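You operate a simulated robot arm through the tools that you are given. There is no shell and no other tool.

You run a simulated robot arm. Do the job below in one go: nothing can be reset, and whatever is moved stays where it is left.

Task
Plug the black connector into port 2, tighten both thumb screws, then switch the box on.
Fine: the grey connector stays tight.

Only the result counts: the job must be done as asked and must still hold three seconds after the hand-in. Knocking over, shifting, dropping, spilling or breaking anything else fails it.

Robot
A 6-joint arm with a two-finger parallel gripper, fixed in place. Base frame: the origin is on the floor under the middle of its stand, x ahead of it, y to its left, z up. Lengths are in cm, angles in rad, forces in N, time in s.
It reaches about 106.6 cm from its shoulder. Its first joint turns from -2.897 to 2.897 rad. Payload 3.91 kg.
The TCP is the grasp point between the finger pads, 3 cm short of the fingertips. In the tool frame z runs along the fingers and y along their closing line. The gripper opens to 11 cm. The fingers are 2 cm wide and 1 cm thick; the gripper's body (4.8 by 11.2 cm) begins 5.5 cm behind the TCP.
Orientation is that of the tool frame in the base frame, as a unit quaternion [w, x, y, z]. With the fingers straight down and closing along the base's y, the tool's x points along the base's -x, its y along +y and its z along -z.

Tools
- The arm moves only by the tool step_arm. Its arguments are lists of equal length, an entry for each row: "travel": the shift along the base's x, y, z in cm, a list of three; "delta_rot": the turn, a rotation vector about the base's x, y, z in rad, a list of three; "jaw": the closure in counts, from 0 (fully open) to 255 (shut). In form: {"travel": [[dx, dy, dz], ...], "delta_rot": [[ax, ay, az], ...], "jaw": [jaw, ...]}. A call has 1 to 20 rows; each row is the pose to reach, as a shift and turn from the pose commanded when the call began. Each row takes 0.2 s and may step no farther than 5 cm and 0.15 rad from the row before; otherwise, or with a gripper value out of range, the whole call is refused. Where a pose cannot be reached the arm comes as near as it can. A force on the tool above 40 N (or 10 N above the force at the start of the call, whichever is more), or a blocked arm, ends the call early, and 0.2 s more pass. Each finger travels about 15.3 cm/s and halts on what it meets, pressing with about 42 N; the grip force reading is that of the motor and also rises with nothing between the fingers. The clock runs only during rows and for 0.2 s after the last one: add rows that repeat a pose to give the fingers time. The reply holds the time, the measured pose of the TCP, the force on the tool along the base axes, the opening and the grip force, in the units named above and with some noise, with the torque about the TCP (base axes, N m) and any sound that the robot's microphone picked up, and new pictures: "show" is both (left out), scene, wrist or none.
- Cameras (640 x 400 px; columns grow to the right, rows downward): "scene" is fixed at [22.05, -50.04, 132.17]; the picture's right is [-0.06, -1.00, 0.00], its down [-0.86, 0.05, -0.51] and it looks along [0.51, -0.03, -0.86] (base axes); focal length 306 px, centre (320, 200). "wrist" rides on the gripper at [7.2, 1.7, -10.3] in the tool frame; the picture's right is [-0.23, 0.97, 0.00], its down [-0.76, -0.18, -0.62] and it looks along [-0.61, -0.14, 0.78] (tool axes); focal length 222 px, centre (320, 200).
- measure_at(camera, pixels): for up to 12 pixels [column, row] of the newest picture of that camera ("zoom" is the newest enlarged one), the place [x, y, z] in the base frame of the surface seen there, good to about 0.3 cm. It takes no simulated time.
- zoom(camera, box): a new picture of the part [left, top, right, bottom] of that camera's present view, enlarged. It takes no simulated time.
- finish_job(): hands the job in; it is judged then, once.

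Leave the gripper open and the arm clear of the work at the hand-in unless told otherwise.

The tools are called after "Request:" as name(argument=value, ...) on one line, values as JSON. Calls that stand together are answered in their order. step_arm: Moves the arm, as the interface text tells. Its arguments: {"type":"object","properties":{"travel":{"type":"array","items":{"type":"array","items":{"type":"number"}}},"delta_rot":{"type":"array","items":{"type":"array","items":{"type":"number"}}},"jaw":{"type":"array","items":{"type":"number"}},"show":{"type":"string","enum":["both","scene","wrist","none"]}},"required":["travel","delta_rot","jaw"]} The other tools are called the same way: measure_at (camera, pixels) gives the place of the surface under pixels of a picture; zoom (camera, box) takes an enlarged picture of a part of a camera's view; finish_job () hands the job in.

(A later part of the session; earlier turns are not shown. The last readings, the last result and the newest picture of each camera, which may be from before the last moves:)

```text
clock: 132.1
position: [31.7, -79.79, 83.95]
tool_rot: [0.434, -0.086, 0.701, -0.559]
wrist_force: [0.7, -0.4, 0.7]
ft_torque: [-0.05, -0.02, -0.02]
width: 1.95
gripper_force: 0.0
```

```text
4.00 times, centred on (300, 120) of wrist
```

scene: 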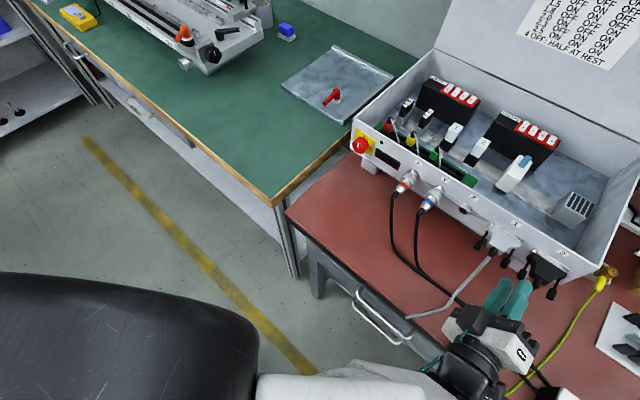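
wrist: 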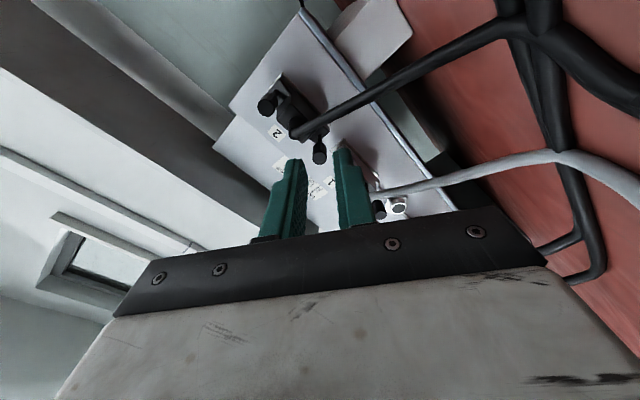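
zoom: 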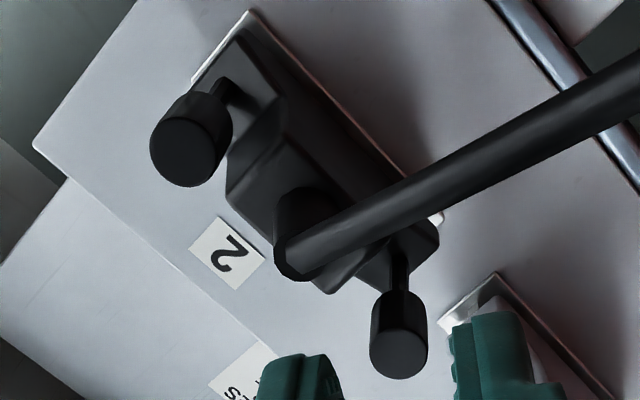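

The shaft may have shortened only very slightly, but the knob turned freely with no twist load, so more turns are needed before it becomes tight. I'll unwind for another stroke.

Request:
step_arm(travel=[[0, 0, 0], [0, 0, 0], [0, 0, 0], [0, 0, 0], [0, 0, 0], [0, 0, 0], [0, 0, 0], [0, 0, 0], [0, 0, 0], [0, 0, 0], [0, 0, 0], [0, 0, 0], [0, 0, 0], [0, 0, 0], [0, 0, 0], [0, 0, 0], [0, 0, 0], [0, 0, 0], [0, 0, 0], [0, 0, 0]], delta_rot=[[-0.104, 0.104, 0], [-0.208, 0.208, 0], [-0.312, 0.312, 0], [-0.416, 0.416, 0], [-0.52, 0.52, 0], [-0.624, 0.624, 0], [-0.728, 0.728, 0], [-0.832, 0.832, 0], [-0.936, 0.936, 0], [-1.04, 1.04, 0], [-1.144, 1.144, 0], [-1.248, 1.248, 0], [-1.352, 1.352, 0], [-1.456, 1.456, 0], [-1.56, 1.56, 0], [-1.664, 1.664, 0], [-1.768, 1.768, 0], [-1.872, 1.872, 0], [-1.976, 1.976, 0], [-2.08, 2.08, 0]], jaw=[210, 210, 210, 210, 210, 210, 210, 210, 210, 210, 210, 210, 210, 210, 210, 210, 210, 210, 210, 210], show="none")

Request:
step_arm(travel=[[0, 0, 0], [0, 0, 0], [0, 0, 0], [0, 0, 0], [0, 0, 0], [0, 0, 0], [0, 0, 0], [0, 0, 0], [0, 0, 0], [0, 0, 0], [0.4, -0.4, 0], [0.4, -0.4, 0]], delta_rot=[[-0.0983, 0.0983, 0], [-0.1966, 0.1966, 0], [-0.2949, 0.2949, 0], [-0.3932, 0.3932, 0], [-0.4915, 0.4915, 0], [-0.5898, 0.5898, 0], [-0.6881, 0.6881, 0], [-0.7864, 0.7864, 0], [-0.8847, 0.8847, 0], [-0.983, 0.983, 0], [-0.983, 0.983, 0], [-0.983, 0.983, 0]], jaw=[210, 210, 210, 210, 210, 210, 210, 210, 210, 210, 210, 210], show="wrist")

Request:
zoom(camera="wrist", box=[280, 110, 360, 190])

```text
clock: 136.3
position: [31.75, -79.89, 84.09]
tool_rot: [0.511, 0.707, 0.02, 0.488]
wrist_force: [0.0, 0.4, 0.7]
ft_torque: [0.01, 0.03, -0.02]
width: 1.94
gripper_force: 0.0
```

```text
clock: 138.9
position: [32.02, -80.38, 84.07]
tool_rot: [0.705, 0.532, 0.467, 0.047]
wrist_force: [-0.4, -0.3, 0.3]
ft_torque: [0.02, -0.02, -0.01]
width: 1.93
gripper_force: 0.1
```

wrist: 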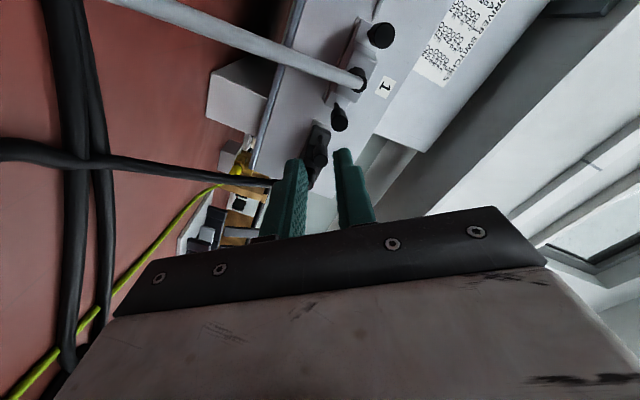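

```text
5.00 times, centred on (320, 150) of wrist
```

zoom: 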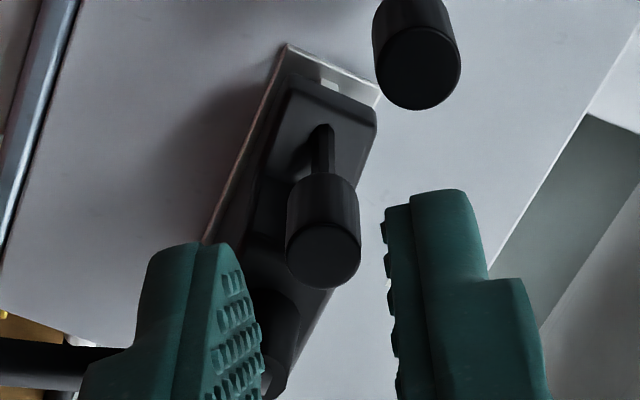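

Alignment is good; I'll nudge 0.06 cm. Advancing 1.2 cm and closing for the next stroke.

Request:
step_arm(travel=[[0.31, -0.26, 0.045], [0.6, -0.55, 0.045], [0.87, -0.82, 0.045], [0.87, -0.82, 0.045], [0.87, -0.82, 0.045], [0.87, -0.82, 0.045], [0.87, -0.82, 0.045]], delta_rot=[[0, 0, 0], [0, 0, 0], [0, 0, 0], [0, 0, 0], [0, 0, 0], [0, 0, 0], [0, 0, 0]], jaw=[210, 210, 210, 222, 232, 245, 245], show="none")

Request:
step_arm(travel=[[0, 0, 0], [0, 0, 0], [0, 0, 0], [0, 0, 0], [0, 0, 0], [0, 0, 0], [0, 0, 0], [0, 0, 0], [0, 0, 0], [0, 0, 0], [0, 0, 0], [0, 0, 0], [0, 0, 0], [0, 0, 0], [0, 0, 0]], delta_rot=[[0.104, -0.104, 0], [0.208, -0.208, 0], [0.312, -0.312, 0], [0.416, -0.416, 0], [0.52, -0.52, 0], [0.624, -0.624, 0], [0.728, -0.728, 0], [0.832, -0.832, 0], [0.936, -0.936, 0], [1.04, -1.04, 0], [1.144, -1.144, 0], [1.248, -1.248, 0], [1.352, -1.352, 0], [1.456, -1.456, 0], [1.56, -1.56, 0]], jaw=[245, 245, 245, 245, 245, 245, 245, 245, 245, 245, 245, 245, 245, 245, 245], show="scene")

```text
clock: 140.5
position: [32.81, -81.23, 84.06]
tool_rot: [0.705, 0.533, 0.465, 0.046]
wrist_force: [-3.4, -7.7, -7.0]
ft_torque: [-0.07, 0.02, -0.12]
width: 0.69
gripper_force: 41.9
```

```text
clock: 143.7
position: [32.93, -81.08, 84.09]
tool_rot: [0.273, 0.656, -0.265, 0.652]
wrist_force: [3.7, 2.3, -0.2]
ft_torque: [-0.06, -0.03, -0.09]
width: 0.71
gripper_force: 41.9
```

scene: 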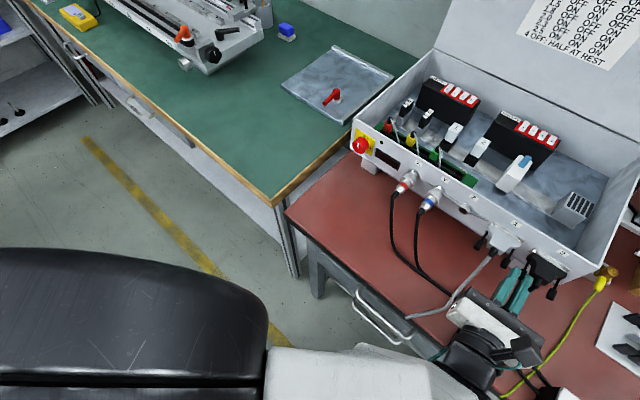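

Gripping on flats now (0.70 cm), with no resistance yet. Continuing the stroke another 2.1 rad.

Request:
step_arm(travel=[[0, 0, 0], [0, 0, 0], [0, 0, 0], [0, 0, 0], [0, 0, 0], [0, 0, 0], [0, 0, 0], [0, 0, 0], [0, 0, 0], [0, 0, 0], [0, 0, 0], [0, 0, 0], [0, 0, 0], [0, 0, 0]], delta_rot=[[0.104, -0.104, 0], [0.208, -0.208, 0], [0.312, -0.312, 0], [0.416, -0.416, 0], [0.52, -0.52, 0], [0.624, -0.624, 0], [0.728, -0.728, 0], [0.832, -0.832, 0], [0.936, -0.936, 0], [1.04, -1.04, 0], [1.144, -1.144, 0], [1.248, -1.248, 0], [1.352, -1.352, 0], [1.456, -1.456, 0]], jaw=[245, 245, 245, 245, 245, 245, 245, 245, 245, 245, 245, 245, 245, 245], show="both")

Request:
zoom(camera="scene", box=[490, 240, 560, 300])

```text
clock: 146.7
position: [32.92, -81.13, 84.12]
tool_rot: [0.416, -0.11, 0.698, -0.572]
wrist_force: [0.2, -7.0, -4.9]
ft_torque: [0.27, 0.32, -0.01]
width: 0.68
gripper_force: 41.7
```

scene: 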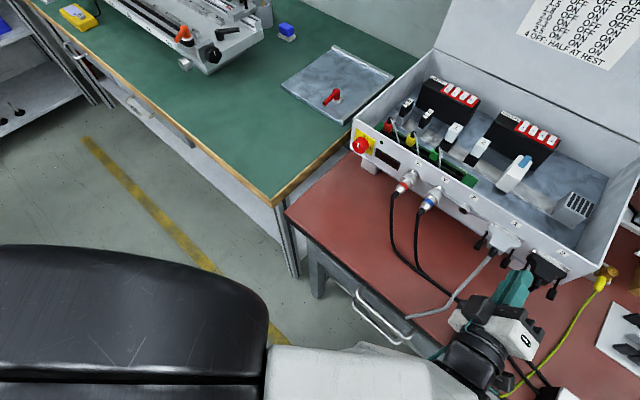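
wrist: 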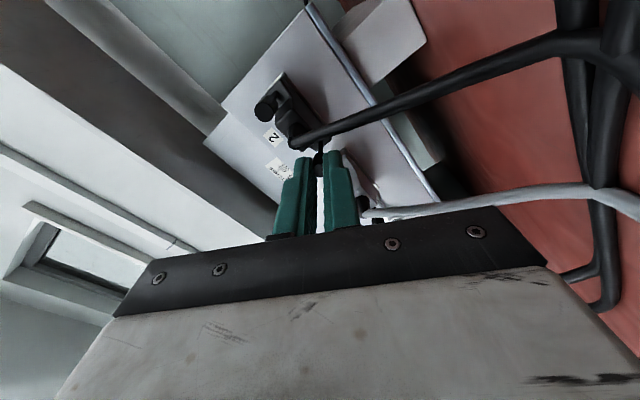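

```text
6.67 times, centred on (525, 270) of scene
```

zoom: 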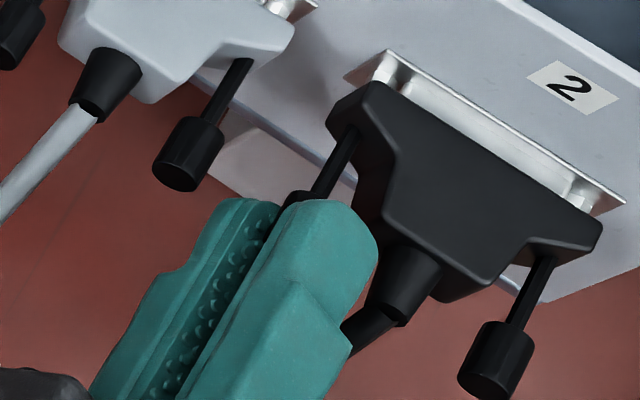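

No end-stop yet. Releasing, retracting 0.85 cm and unwinding for another stroke.

Request:
step_arm(travel=[[0, 0, 0], [0, 0, 0], [-0.4, 0.4, 0], [-0.87, 0.87, 0], [-0.87, 0.87, 0], [-0.87, 0.87, 0], [-0.87, 0.87, 0], [-0.87, 0.87, 0], [-0.87, 0.87, 0], [-0.87, 0.87, 0], [-0.87, 0.87, 0], [-0.87, 0.87, 0], [-0.87, 0.87, 0], [-0.87, 0.87, 0], [-0.87, 0.87, 0], [-0.87, 0.87, 0], [-0.87, 0.87, 0], [-0.87, 0.87, 0], [-0.87, 0.87, 0], [-0.87, 0.87, 0]], delta_rot=[[0, 0, 0], [0, 0, 0], [0, 0, 0], [0, 0, 0], [-0.104, 0.104, 0], [-0.208, 0.208, 0], [-0.312, 0.312, 0], [-0.416, 0.416, 0], [-0.52, 0.52, 0], [-0.624, 0.624, 0], [-0.728, 0.728, 0], [-0.832, 0.832, 0], [-0.936, 0.936, 0], [-1.04, 1.04, 0], [-1.144, 1.144, 0], [-1.248, 1.248, 0], [-1.352, 1.352, 0], [-1.456, 1.456, 0], [-1.56, 1.56, 0], [-1.664, 1.664, 0]], jaw=[222, 210, 210, 210, 210, 210, 210, 210, 210, 210, 210, 210, 210, 210, 210, 210, 210, 210, 210, 210], show="scene")

Request:
zoom(camera="scene", box=[500, 245, 570, 300])

Request:
zoom(camera="scene", box=[508, 250, 540, 280])

```text
clock: 150.9
position: [31.96, -80.23, 84.07]
tool_rot: [0.368, 0.688, -0.165, 0.604]
wrist_force: [0.2, 0.0, -0.4]
ft_torque: [-0.03, -0.01, 0.01]
width: 1.94
gripper_force: 0.2
```

scene: 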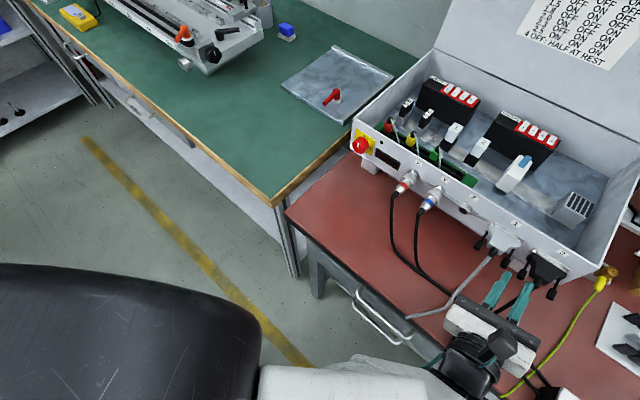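

```text
7.27 times, centred on (535, 272) of scene
```

zoom: 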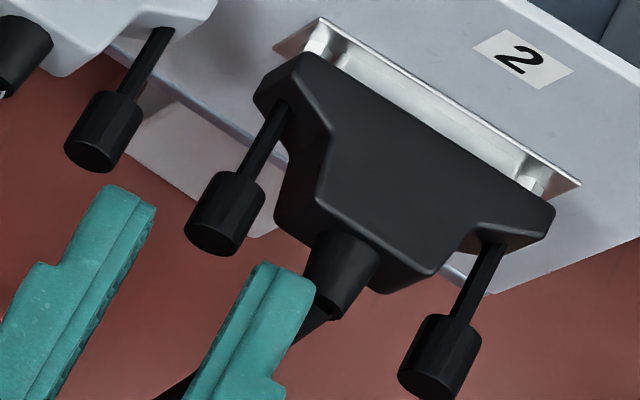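

```text
13.33 times, centred on (524, 265) of scene
```

zoom: 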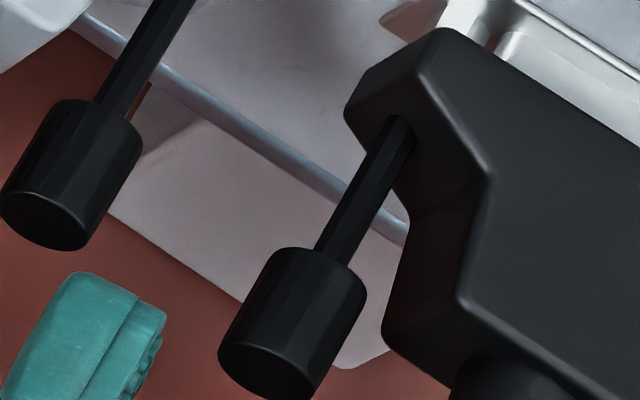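

The knob sits at exactly the same axial place, so these screws may not translate visibly. I'll check whether the knob really turns by looking at its facets up close now, and again after a small turn.

Request:
zoom(camera="scene", box=[517, 266, 529, 278])

Request:
zoom(camera="scene", box=[546, 285, 558, 297])

Request:
zoom(camera="scene", box=[502, 255, 514, 267])

```text
16.00 times, centred on (523, 272) of scene
```

zoom: 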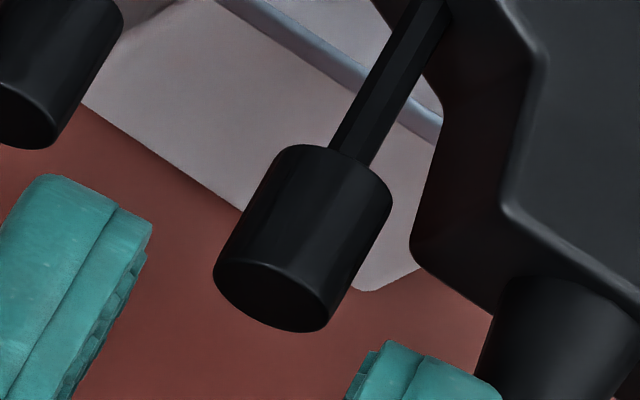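

```text
16.00 times, centred on (552, 291) of scene
```

zoom: 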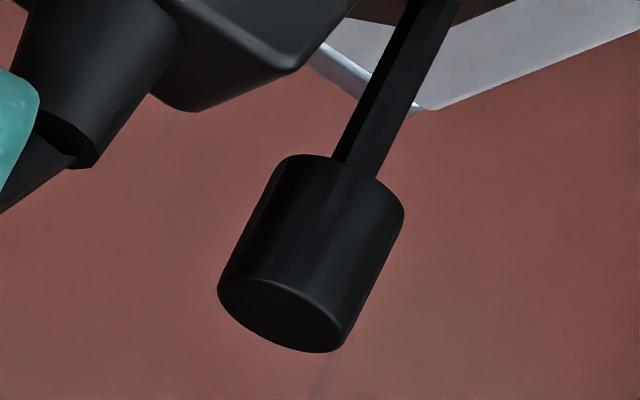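

```text
16.00 times, centred on (508, 261) of scene
```

zoom: 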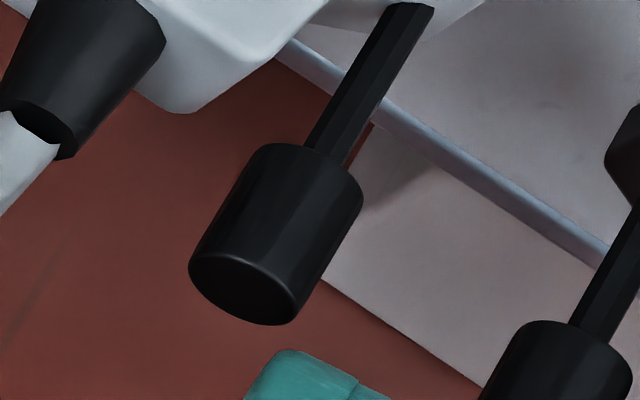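

Next: finish unwinding, grip, and compare the shaft's facets before and after a small turn.

Request:
step_arm(travel=[[0, 0, 0], [0, 0, 0], [0, 0, 0], [0, 0, 0], [0, 0, 0], [0, 0, 0], [0, 0, 0], [0, 0, 0], [0, 0, 0], [0, 0, 0], [0, 0, 0], [0, 0, 0], [0, 0, 0], [0.43, -0.43, 0], [0.87, -0.87, 0], [0.87, -0.87, 0], [0.87, -0.87, 0], [0.87, -0.87, 0]], delta_rot=[[-0.104, 0.104, 0], [-0.208, 0.208, 0], [-0.312, 0.312, 0], [-0.416, 0.416, 0], [-0.52, 0.52, 0], [-0.624, 0.624, 0], [-0.728, 0.728, 0], [-0.832, 0.832, 0], [-0.936, 0.936, 0], [-1.04, 1.04, 0], [-1.144, 1.144, 0], [-1.248, 1.248, 0], [-1.352, 1.352, 0], [-1.352, 1.352, 0], [-1.352, 1.352, 0], [-1.352, 1.352, 0], [-1.352, 1.352, 0], [-1.352, 1.352, 0]], jaw=[210, 210, 210, 210, 210, 210, 210, 210, 210, 210, 210, 210, 210, 210, 210, 225, 240, 245], show="both")

Request:
zoom(camera="scene", box=[522, 256, 534, 268])

Request:
zoom(camera="wrist", box=[300, 130, 340, 170])

```text
clock: 154.7
position: [32.86, -81.15, 84.02]
tool_rot: [0.704, 0.533, 0.467, 0.047]
wrist_force: [-2.0, -9.6, -7.2]
ft_torque: [-0.06, 0.06, -0.09]
width: 0.68
gripper_force: 42.1
```

scene: 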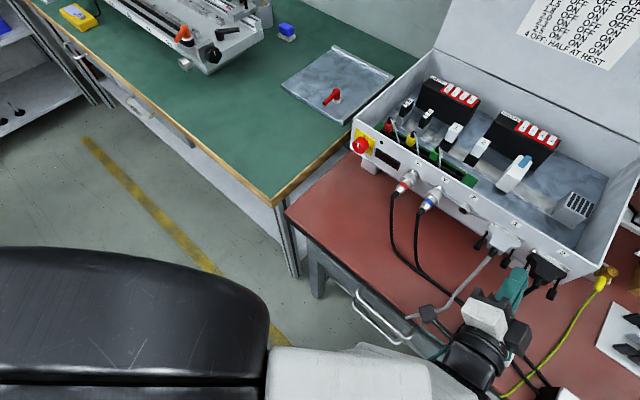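
wrist: 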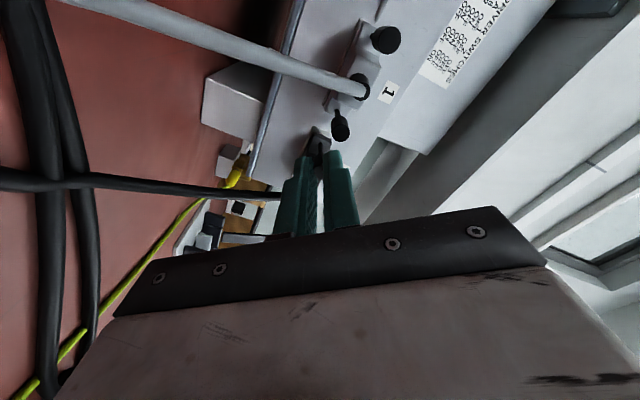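

```text
16.00 times, centred on (528, 262) of scene
```

zoom: 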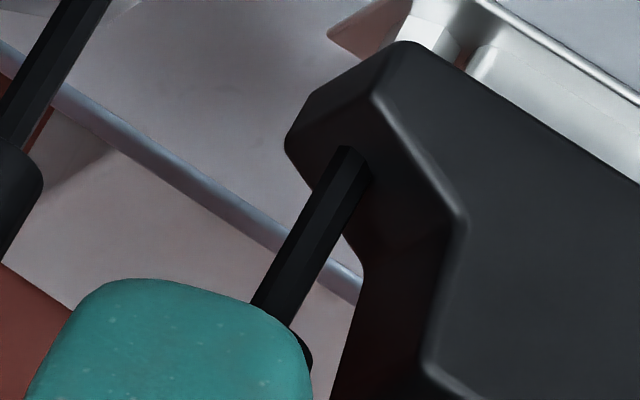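

```text
10.00 times, centred on (320, 150) of wrist
```

zoom: 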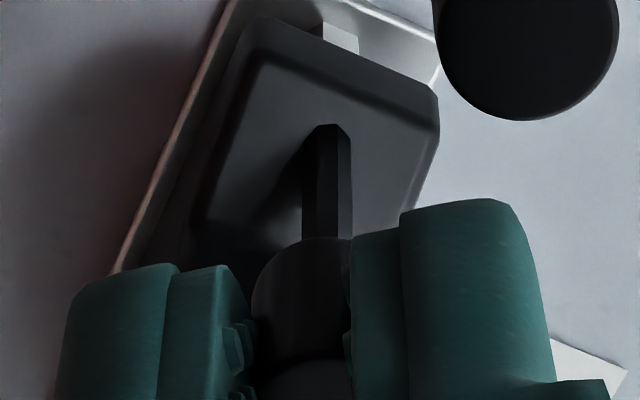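

The shaft's facets are visible. I'll turn a small 0.26 rad and compare.

Request:
step_arm(travel=[[0, 0, 0], [0, 0, 0], [0, 0, 0]], delta_rot=[[0.092, -0.092, 0], [0.184, -0.184, 0], [0.184, -0.184, 0]], jaw=[245, 245, 245], show="both")

Request:
zoom(camera="scene", box=[522, 256, 534, 268])

Request:
zoom(camera="wrist", box=[300, 130, 340, 170])

```text
clock: 155.5
position: [32.81, -81.18, 84.05]
tool_rot: [0.692, 0.59, 0.392, 0.139]
wrist_force: [-4.8, -5.5, -7.1]
ft_torque: [0.0, 0.03, -0.11]
width: 0.65
gripper_force: 41.4
```

scene: 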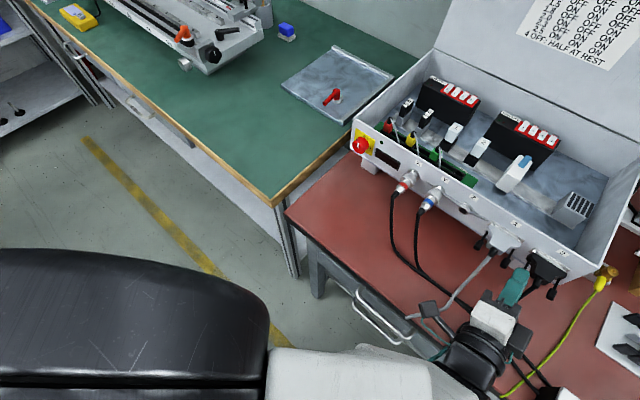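
wrist: 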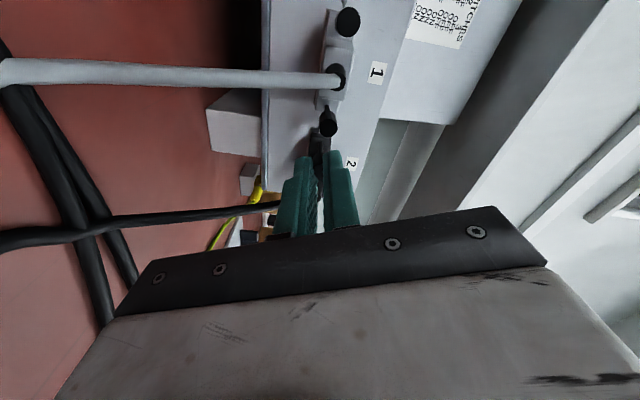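

```text
16.00 times, centred on (528, 262) of scene
```

zoom: 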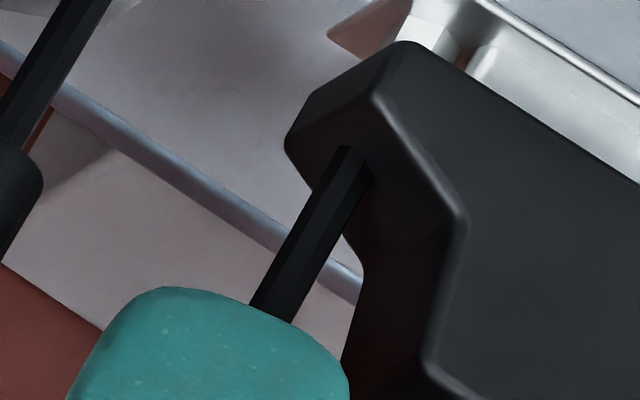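

```text
10.00 times, centred on (320, 150) of wrist
```

zoom: 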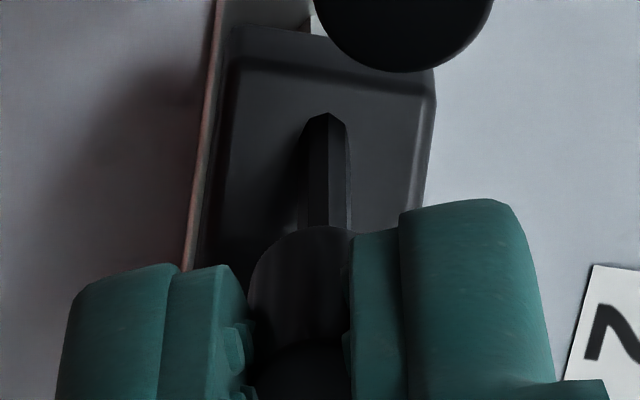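

The scene zooms look identical, so the fingers may have slipped, or the screw may already be tight. I'll test by turning back 0.26 rad and seeing whether the shaft follows in that direction.

Request:
step_arm(travel=[[0, 0, 0], [0, 0, 0], [0, 0, 0]], delta_rot=[[-0.092, 0.092, 0], [-0.184, 0.184, 0], [-0.184, 0.184, 0]], jaw=[245, 245, 245], show="both")

Request:
zoom(camera="scene", box=[522, 256, 534, 268])

Request:
zoom(camera="wrist", box=[300, 130, 340, 170])

```text
clock: 156.3
position: [32.83, -81.09, 84.05]
tool_rot: [0.704, 0.534, 0.466, 0.046]
wrist_force: [-9.3, -3.3, -5.5]
ft_torque: [0.1, 0.05, -0.24]
width: 0.72
gripper_force: 42.4
```

scene: 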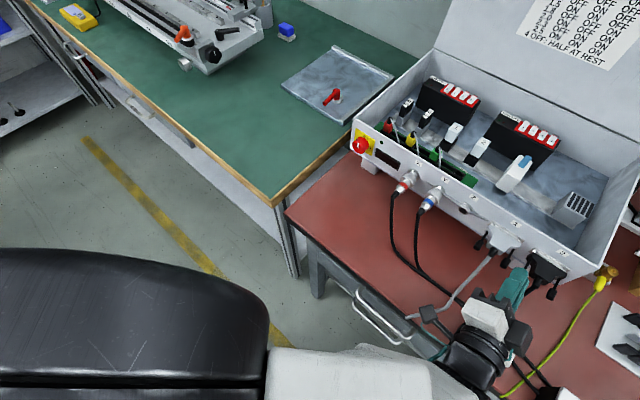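
wrist: 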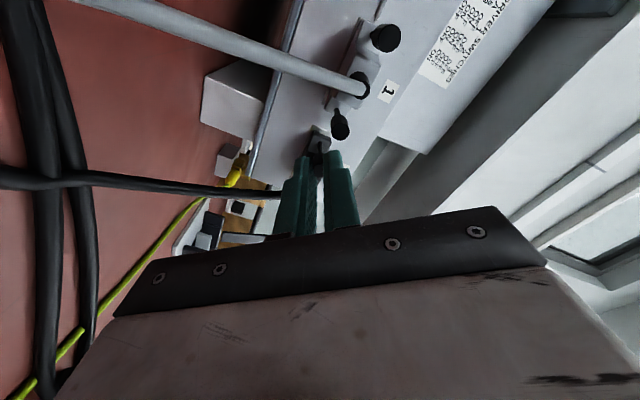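

```text
16.00 times, centred on (528, 262) of scene
```

zoom: 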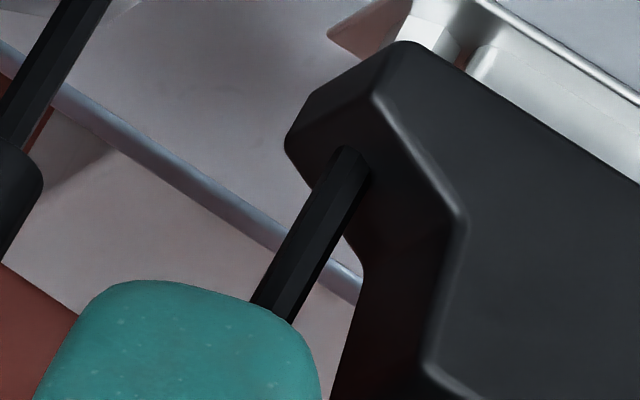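

```text
10.00 times, centred on (320, 150) of wrist
```

zoom: 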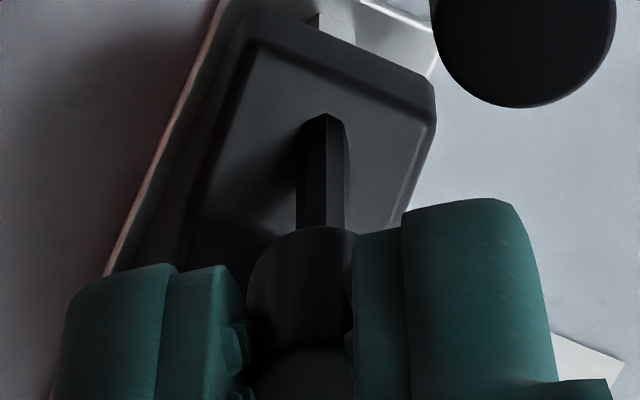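

In the reverse direction the shaft followed the fingers, while forward it did not, which suggests it is already at its tight stop. I'll turn forward again 0.26 rad and compare.

Request:
step_arm(travel=[[0, 0, 0], [0, 0, 0], [0, 0, 0]], delta_rot=[[0.092, -0.092, 0], [0.184, -0.184, 0], [0.184, -0.184, 0]], jaw=[245, 245, 245], show="both")

Request:
zoom(camera="scene", box=[522, 256, 534, 268])

Request:
zoom(camera="wrist", box=[300, 130, 340, 170])

Request:
step_arm(travel=[[0, 0, 0], [0, 0, 0], [0, 0, 0]], delta_rot=[[0.092, -0.092, 0], [0.184, -0.184, 0], [0.184, -0.184, 0]], jaw=[245, 245, 245], show="both")

Request:
zoom(camera="scene", box=[522, 256, 534, 268])

Request:
zoom(camera="wrist", box=[300, 130, 340, 170])

```text
clock: 157.1
position: [32.95, -81.15, 83.98]
tool_rot: [0.693, 0.589, 0.393, 0.138]
wrist_force: [-17.4, 12.8, -5.6]
ft_torque: [0.07, 0.07, -0.19]
width: 0.82
gripper_force: 41.9
```

scene: 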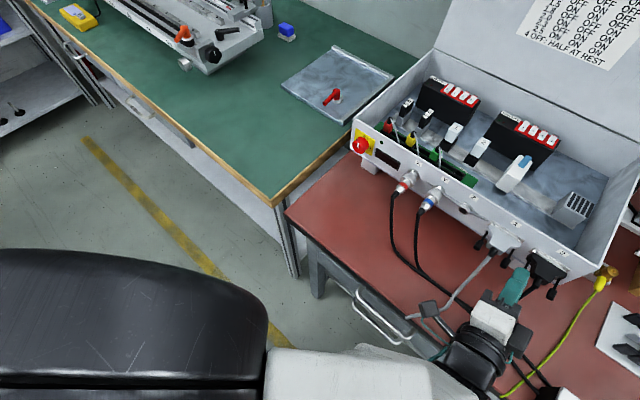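
wrist: 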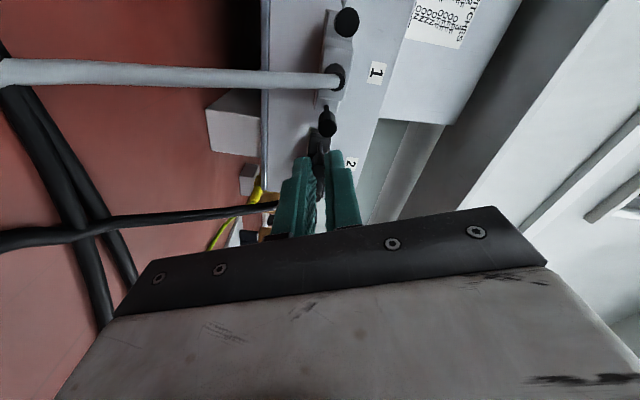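

```text
16.00 times, centred on (528, 262) of scene
```

zoom: 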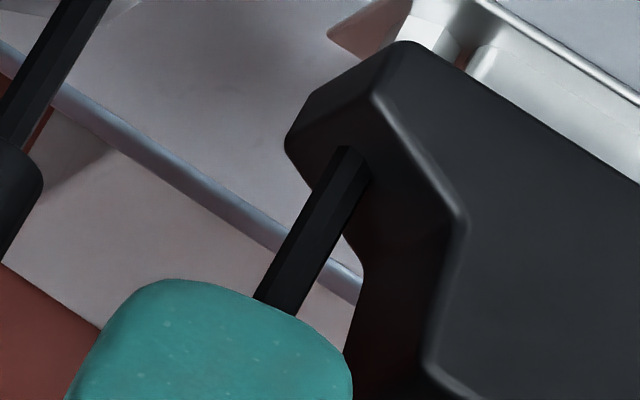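

```text
10.00 times, centred on (320, 150) of wrist
```

zoom: 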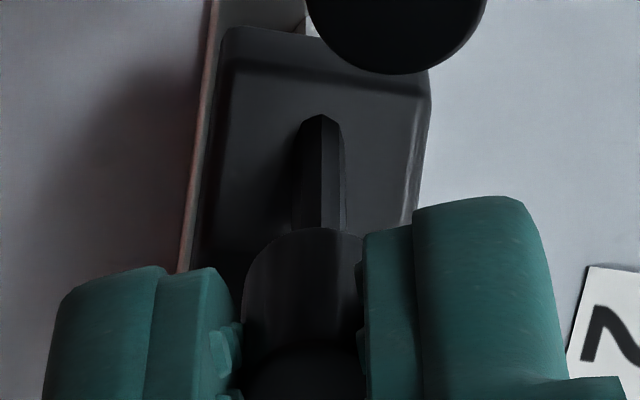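

```text
clock: 157.9
position: [32.92, -81.28, 83.91]
tool_rot: [0.669, 0.635, 0.313, 0.226]
wrist_force: [-16.4, 4.2, -12.9]
ft_torque: [0.04, 0.12, -0.16]
width: 0.68
gripper_force: 43.0
```

scene: 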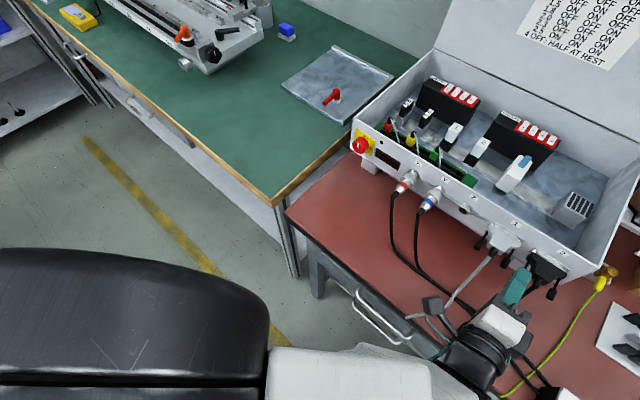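
wrist: 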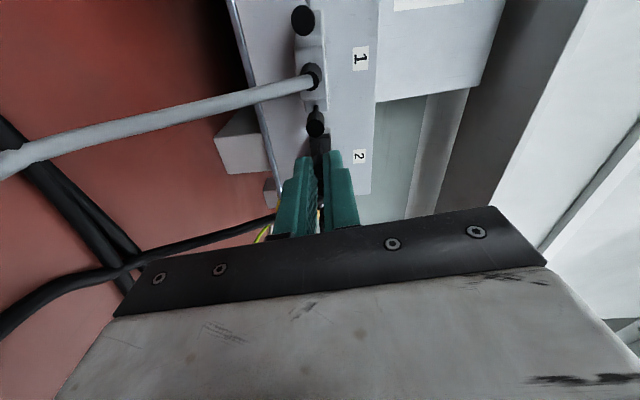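

```text
16.00 times, centred on (528, 262) of scene
```

zoom: 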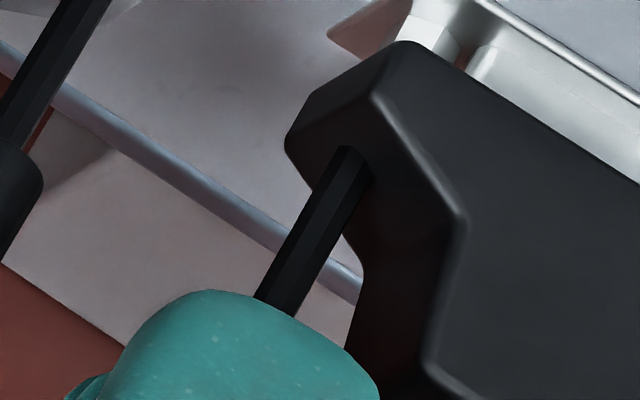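

```text
10.00 times, centred on (320, 150) of wrist
```

zoom: 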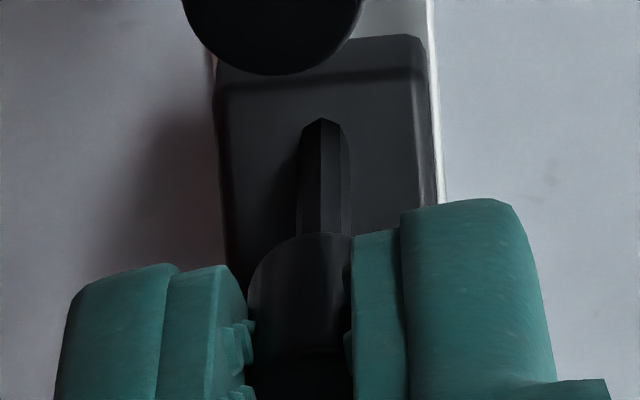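

Jaw width alternates between 0.68 and 0.82 with small turns, as if the fingers are cogging over the knob's flats while the screw stays put. I'll do a fine test: turn just 0.12 rad and read the residual twist.

Request:
step_arm(travel=[[0, 0, 0]], delta_rot=[[0.05, -0.05, 0]], jaw=[245], show="none")

Request:
step_arm(travel=[[0, 0, 0]], delta_rot=[[0.05, -0.05, 0]], jaw=[245], show="none")

Request:
step_arm(travel=[[0, 0, 0]], delta_rot=[[0.05, -0.05, 0]], jaw=[245], show="none")

Request:
step_arm(travel=[[0, 0, 0]], delta_rot=[[0.05, -0.05, 0]], jaw=[245], show="none")

```text
clock: 158.3
position: [32.84, -81.13, 83.91]
tool_rot: [0.661, 0.645, 0.291, 0.25]
wrist_force: [-12.4, -7.3, -15.5]
ft_torque: [0.03, 0.18, -0.32]
width: 0.68
gripper_force: 41.7
```

```text
clock: 158.7
position: [32.8, -81.09, 84.08]
tool_rot: [0.651, 0.656, 0.267, 0.274]
wrist_force: [-14.5, -6.7, -15.7]
ft_torque: [0.12, 0.16, -0.42]
width: 0.7
gripper_force: 42.1
```

```text
clock: 159.1
position: [32.94, -81.15, 83.98]
tool_rot: [0.641, 0.665, 0.244, 0.296]
wrist_force: [-13.9, -8.3, -17.7]
ft_torque: [0.19, 0.16, -0.5]
width: 0.69
gripper_force: 42.2
```

```text
clock: 159.5
position: [33.03, -81.2, 84.0]
tool_rot: [0.63, 0.673, 0.221, 0.319]
wrist_force: [-12.1, -6.3, -19.3]
ft_torque: [0.21, 0.15, -0.47]
width: 0.69
gripper_force: 42.3
```

Width stays constant and no twist builds up, so the knob does follow at this angle. I'll capture the shaft in the scene view here and after another 0.26 rad for a clean visual comparison.

Request:
zoom(camera="scene", box=[520, 257, 532, 269])

Request:
step_arm(travel=[[0, 0, 0], [0, 0, 0], [0, 0, 0]], delta_rot=[[0.092, -0.092, 0], [0.184, -0.184, 0], [0.184, -0.184, 0]], jaw=[245, 245, 245], show="scene")

Request:
zoom(camera="scene", box=[520, 257, 532, 269])

Request:
step_arm(travel=[[0, 0, 0], [0, 0, 0], [0, 0, 0]], delta_rot=[[0.092, -0.092, 0], [0.184, -0.184, 0], [0.184, -0.184, 0]], jaw=[245, 245, 245], show="scene")

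Request:
zoom(camera="scene", box=[520, 257, 532, 269])

```text
16.00 times, centred on (526, 263) of scene
```

zoom: 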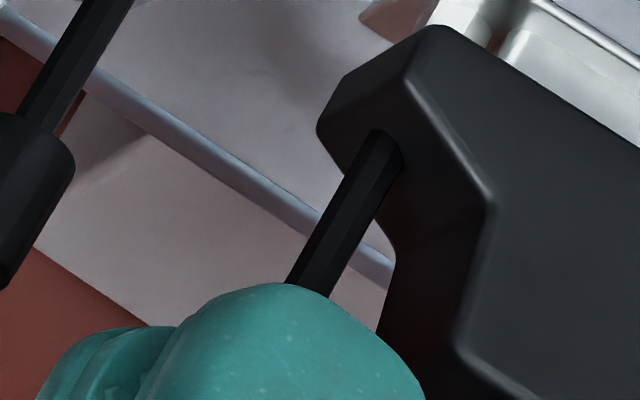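

```text
clock: 160.3
position: [33.11, -81.01, 84.04]
tool_rot: [0.583, 0.695, 0.133, 0.4]
wrist_force: [-6.7, 2.9, -13.6]
ft_torque: [0.05, 0.13, -0.07]
width: 0.66
gripper_force: 42.2
```

scene: 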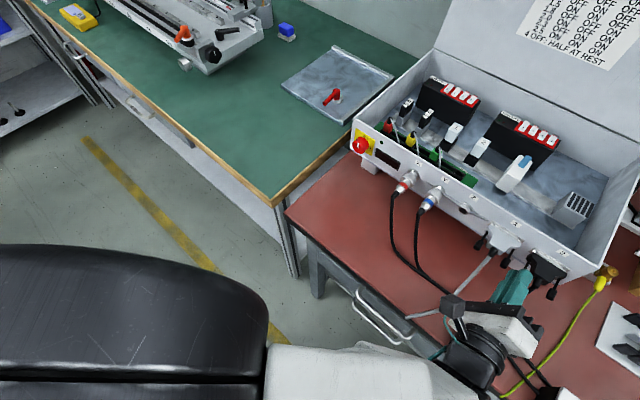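

```text
16.00 times, centred on (526, 263) of scene
```

zoom: 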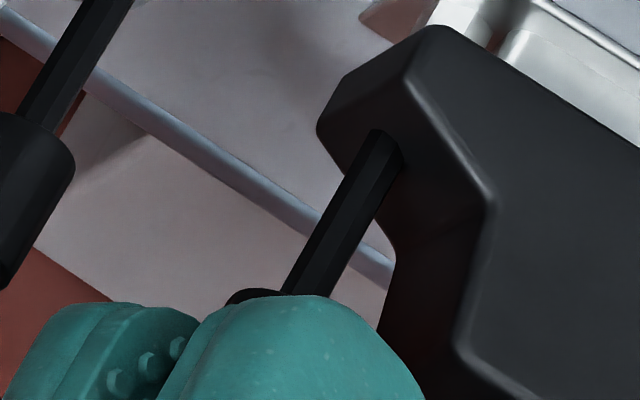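

```text
clock: 161.1
position: [33.05, -81.04, 84.07]
tool_rot: [0.527, 0.706, 0.041, 0.471]
wrist_force: [3.0, 4.4, -9.8]
ft_torque: [0.0, -0.03, 0.08]
width: 0.69
gripper_force: 42.2
```

scene: 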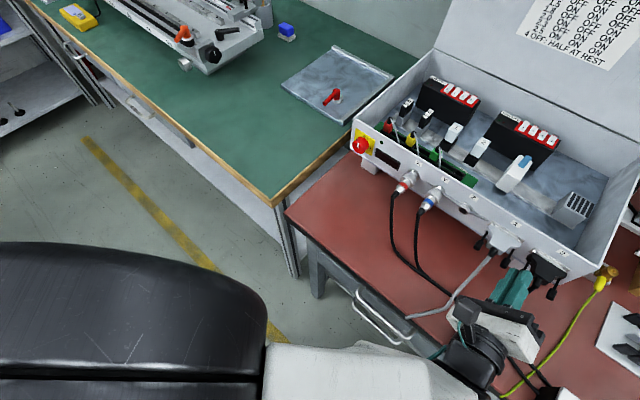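

```text
16.00 times, centred on (526, 263) of scene
```

zoom: 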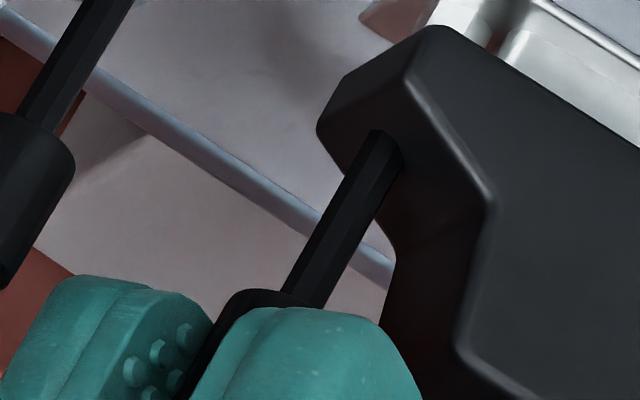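

The shaft's facets look unchanged over these 30° forward, which means the screw is not turning any further forward. I'll reverse 0.4 rad and look for a facet change, to tell a tight stop from plain slipping.

Request:
step_arm(travel=[[0, 0, 0], [0, 0, 0], [0, 0, 0], [0, 0, 0]], delta_rot=[[-0.095, 0.095, 0], [-0.19, 0.19, 0], [-0.283, 0.283, 0], [-0.283, 0.283, 0]], jaw=[245, 245, 245, 245], show="scene")

Request:
zoom(camera="scene", box=[520, 257, 532, 269])

```text
clock: 162.1
position: [33.05, -81.04, 84.13]
tool_rot: [0.61, 0.684, 0.184, 0.356]
wrist_force: [29.8, 8.2, -2.4]
ft_torque: [-0.01, -0.06, 0.81]
width: 0.84
gripper_force: 41.9
```

scene: 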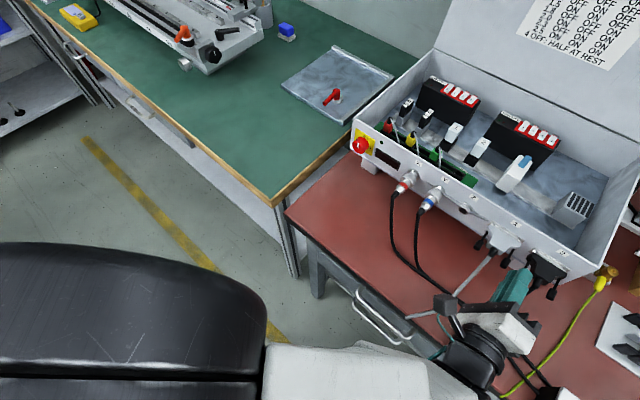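

```text
16.00 times, centred on (526, 263) of scene
```

zoom: 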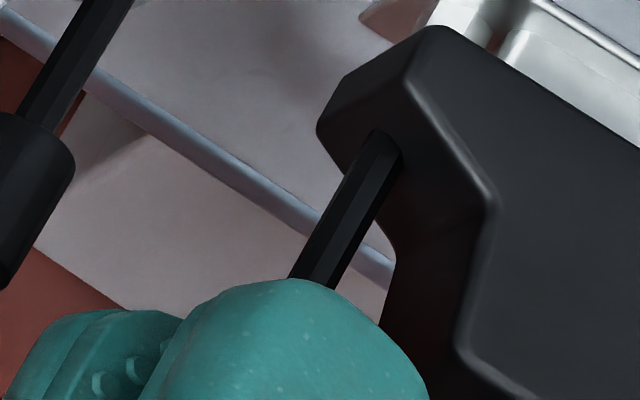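

Forces rise in reverse, so I'm probably at the flats' edge. I'll turn forward again by 1 rad to make sure screw A ends up driven tight, watching the wrist view of the shaft.

Request:
step_arm(travel=[[0, 0, 0], [0, 0, 0], [0, 0, 0], [0, 0, 0], [0, 0, 0]], delta_rot=[[0.095, -0.095, 0], [0.19, -0.19, 0], [0.283, -0.283, 0], [0.378, -0.378, 0], [0.378, -0.378, 0]], jaw=[245, 245, 245, 245, 245], show="wrist")

Request:
zoom(camera="wrist", box=[300, 130, 340, 170])

Request:
step_arm(travel=[[0, 0, 0], [0, 0, 0], [0, 0, 0], [0, 0, 0], [0, 0, 0]], delta_rot=[[0.095, -0.095, 0], [0.19, -0.19, 0], [0.283, -0.283, 0], [0.378, -0.378, 0], [0.378, -0.378, 0]], jaw=[245, 245, 245, 245, 245], show="wrist")

Request:
zoom(camera="wrist", box=[300, 130, 340, 170])

```text
clock: 163.3
position: [32.92, -81.19, 84.06]
tool_rot: [0.494, 0.708, -0.006, 0.505]
wrist_force: [17.7, 16.4, 1.2]
ft_torque: [0.08, 0.09, 0.42]
width: 0.84
gripper_force: 41.7
```

wrist: 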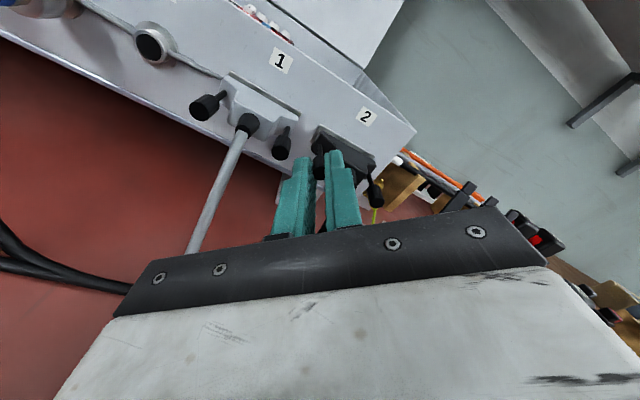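

```text
10.00 times, centred on (320, 150) of wrist
```

zoom: 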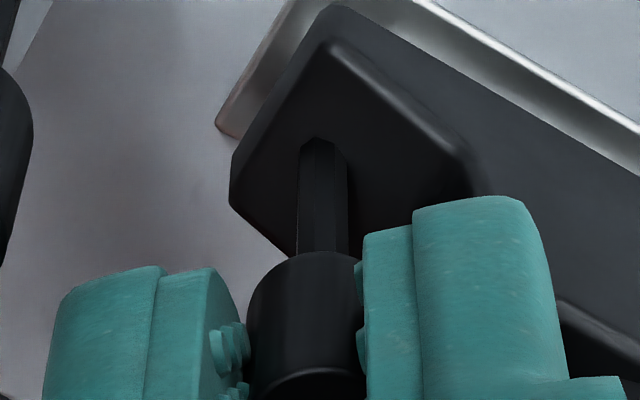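

```text
clock: 164.5
position: [33.0, -81.21, 84.09]
tool_rot: [0.342, 0.681, -0.193, 0.618]
wrist_force: [10.1, -5.5, -5.4]
ft_torque: [0.16, 0.17, 0.07]
width: 0.81
gripper_force: 41.8
```

wrist: 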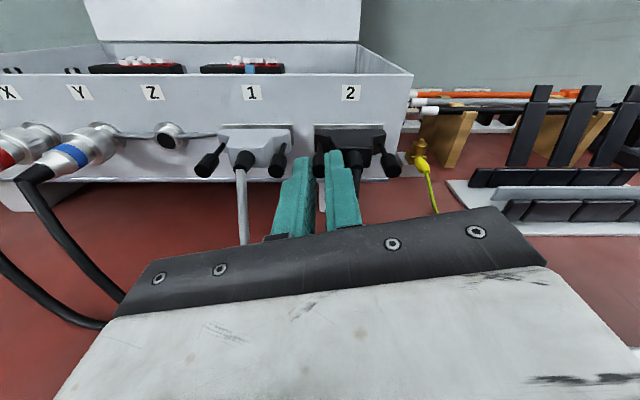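

```text
10.00 times, centred on (320, 150) of wrist
```

zoom: 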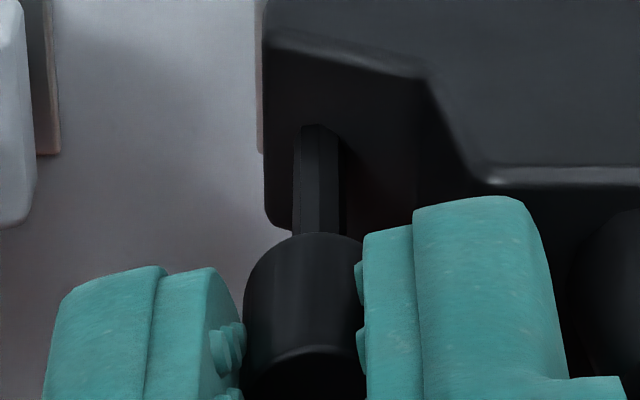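

Between these two views the shaft kept the same facet pattern relative to the tool, so with the 0.82 to 0.84 cm grip the knob does follow. The 0.68 cm readings were a poor off-centre grip. I'll continue forward from here while monitoring the width.

Request:
step_arm(travel=[[0, 0, 0], [0, 0, 0], [0, 0, 0], [0, 0, 0], [0, 0, 0]], delta_rot=[[0.095, -0.095, 0], [0.19, -0.19, 0], [0.283, -0.283, 0], [0.378, -0.378, 0], [0.378, -0.378, 0]], jaw=[245, 245, 245, 245, 245], show="wrist")

Request:
zoom(camera="wrist", box=[300, 130, 340, 170])

Request:
step_arm(travel=[[0, 0, 0], [0, 0, 0], [0, 0, 0], [0, 0, 0], [0, 0, 0]], delta_rot=[[0.095, -0.095, 0], [0.19, -0.19, 0], [0.283, -0.283, 0], [0.378, -0.378, 0], [0.378, -0.378, 0]], jaw=[245, 245, 245, 245, 245], show="wrist")

Request:
zoom(camera="wrist", box=[300, 130, 340, 170])

```text
clock: 165.7
position: [32.82, -81.26, 84.14]
tool_rot: [0.17, 0.604, -0.366, 0.687]
wrist_force: [-4.5, 2.0, -0.4]
ft_torque: [0.03, 0.04, -0.05]
width: 0.82
gripper_force: 42.0
```

wrist: 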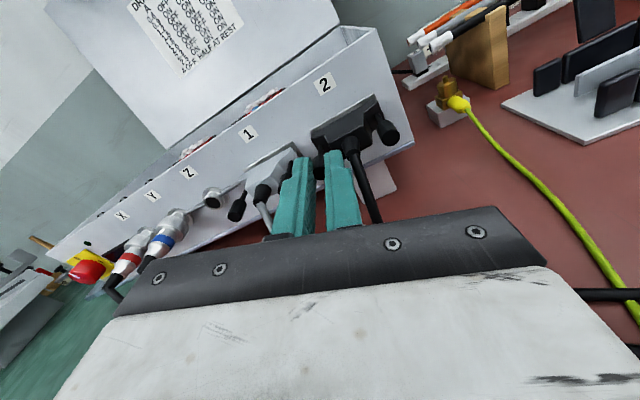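

```text
10.00 times, centred on (320, 150) of wrist
```

zoom: 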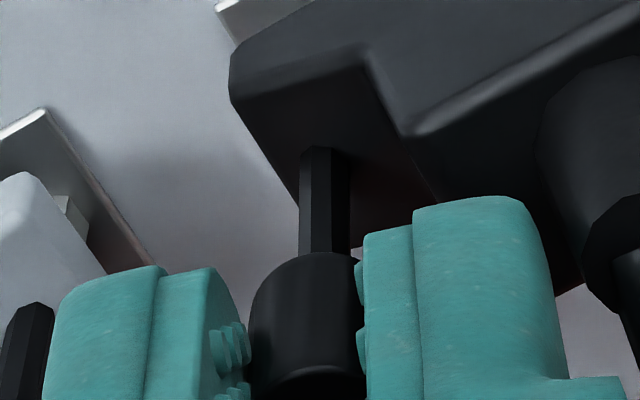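

```text
clock: 166.9
position: [32.92, -81.13, 84.01]
tool_rot: [-0.019, 0.487, -0.513, 0.707]
wrist_force: [-9.8, -4.9, -3.8]
ft_torque: [0.02, 0.01, -0.34]
width: 0.83
gripper_force: 42.2
```

wrist: 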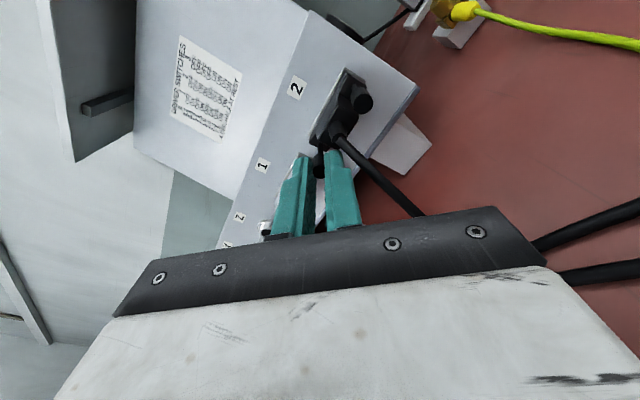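

```text
10.00 times, centred on (320, 150) of wrist
```

zoom: 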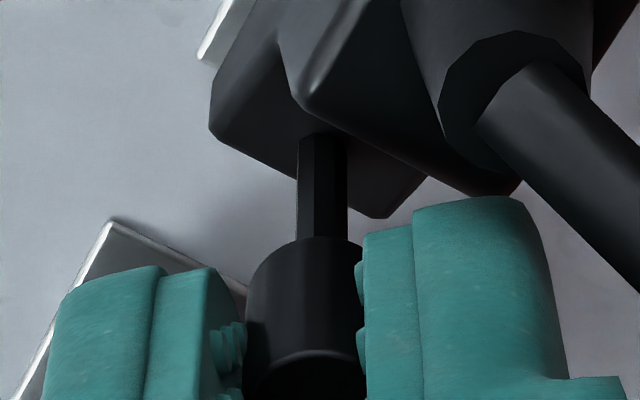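

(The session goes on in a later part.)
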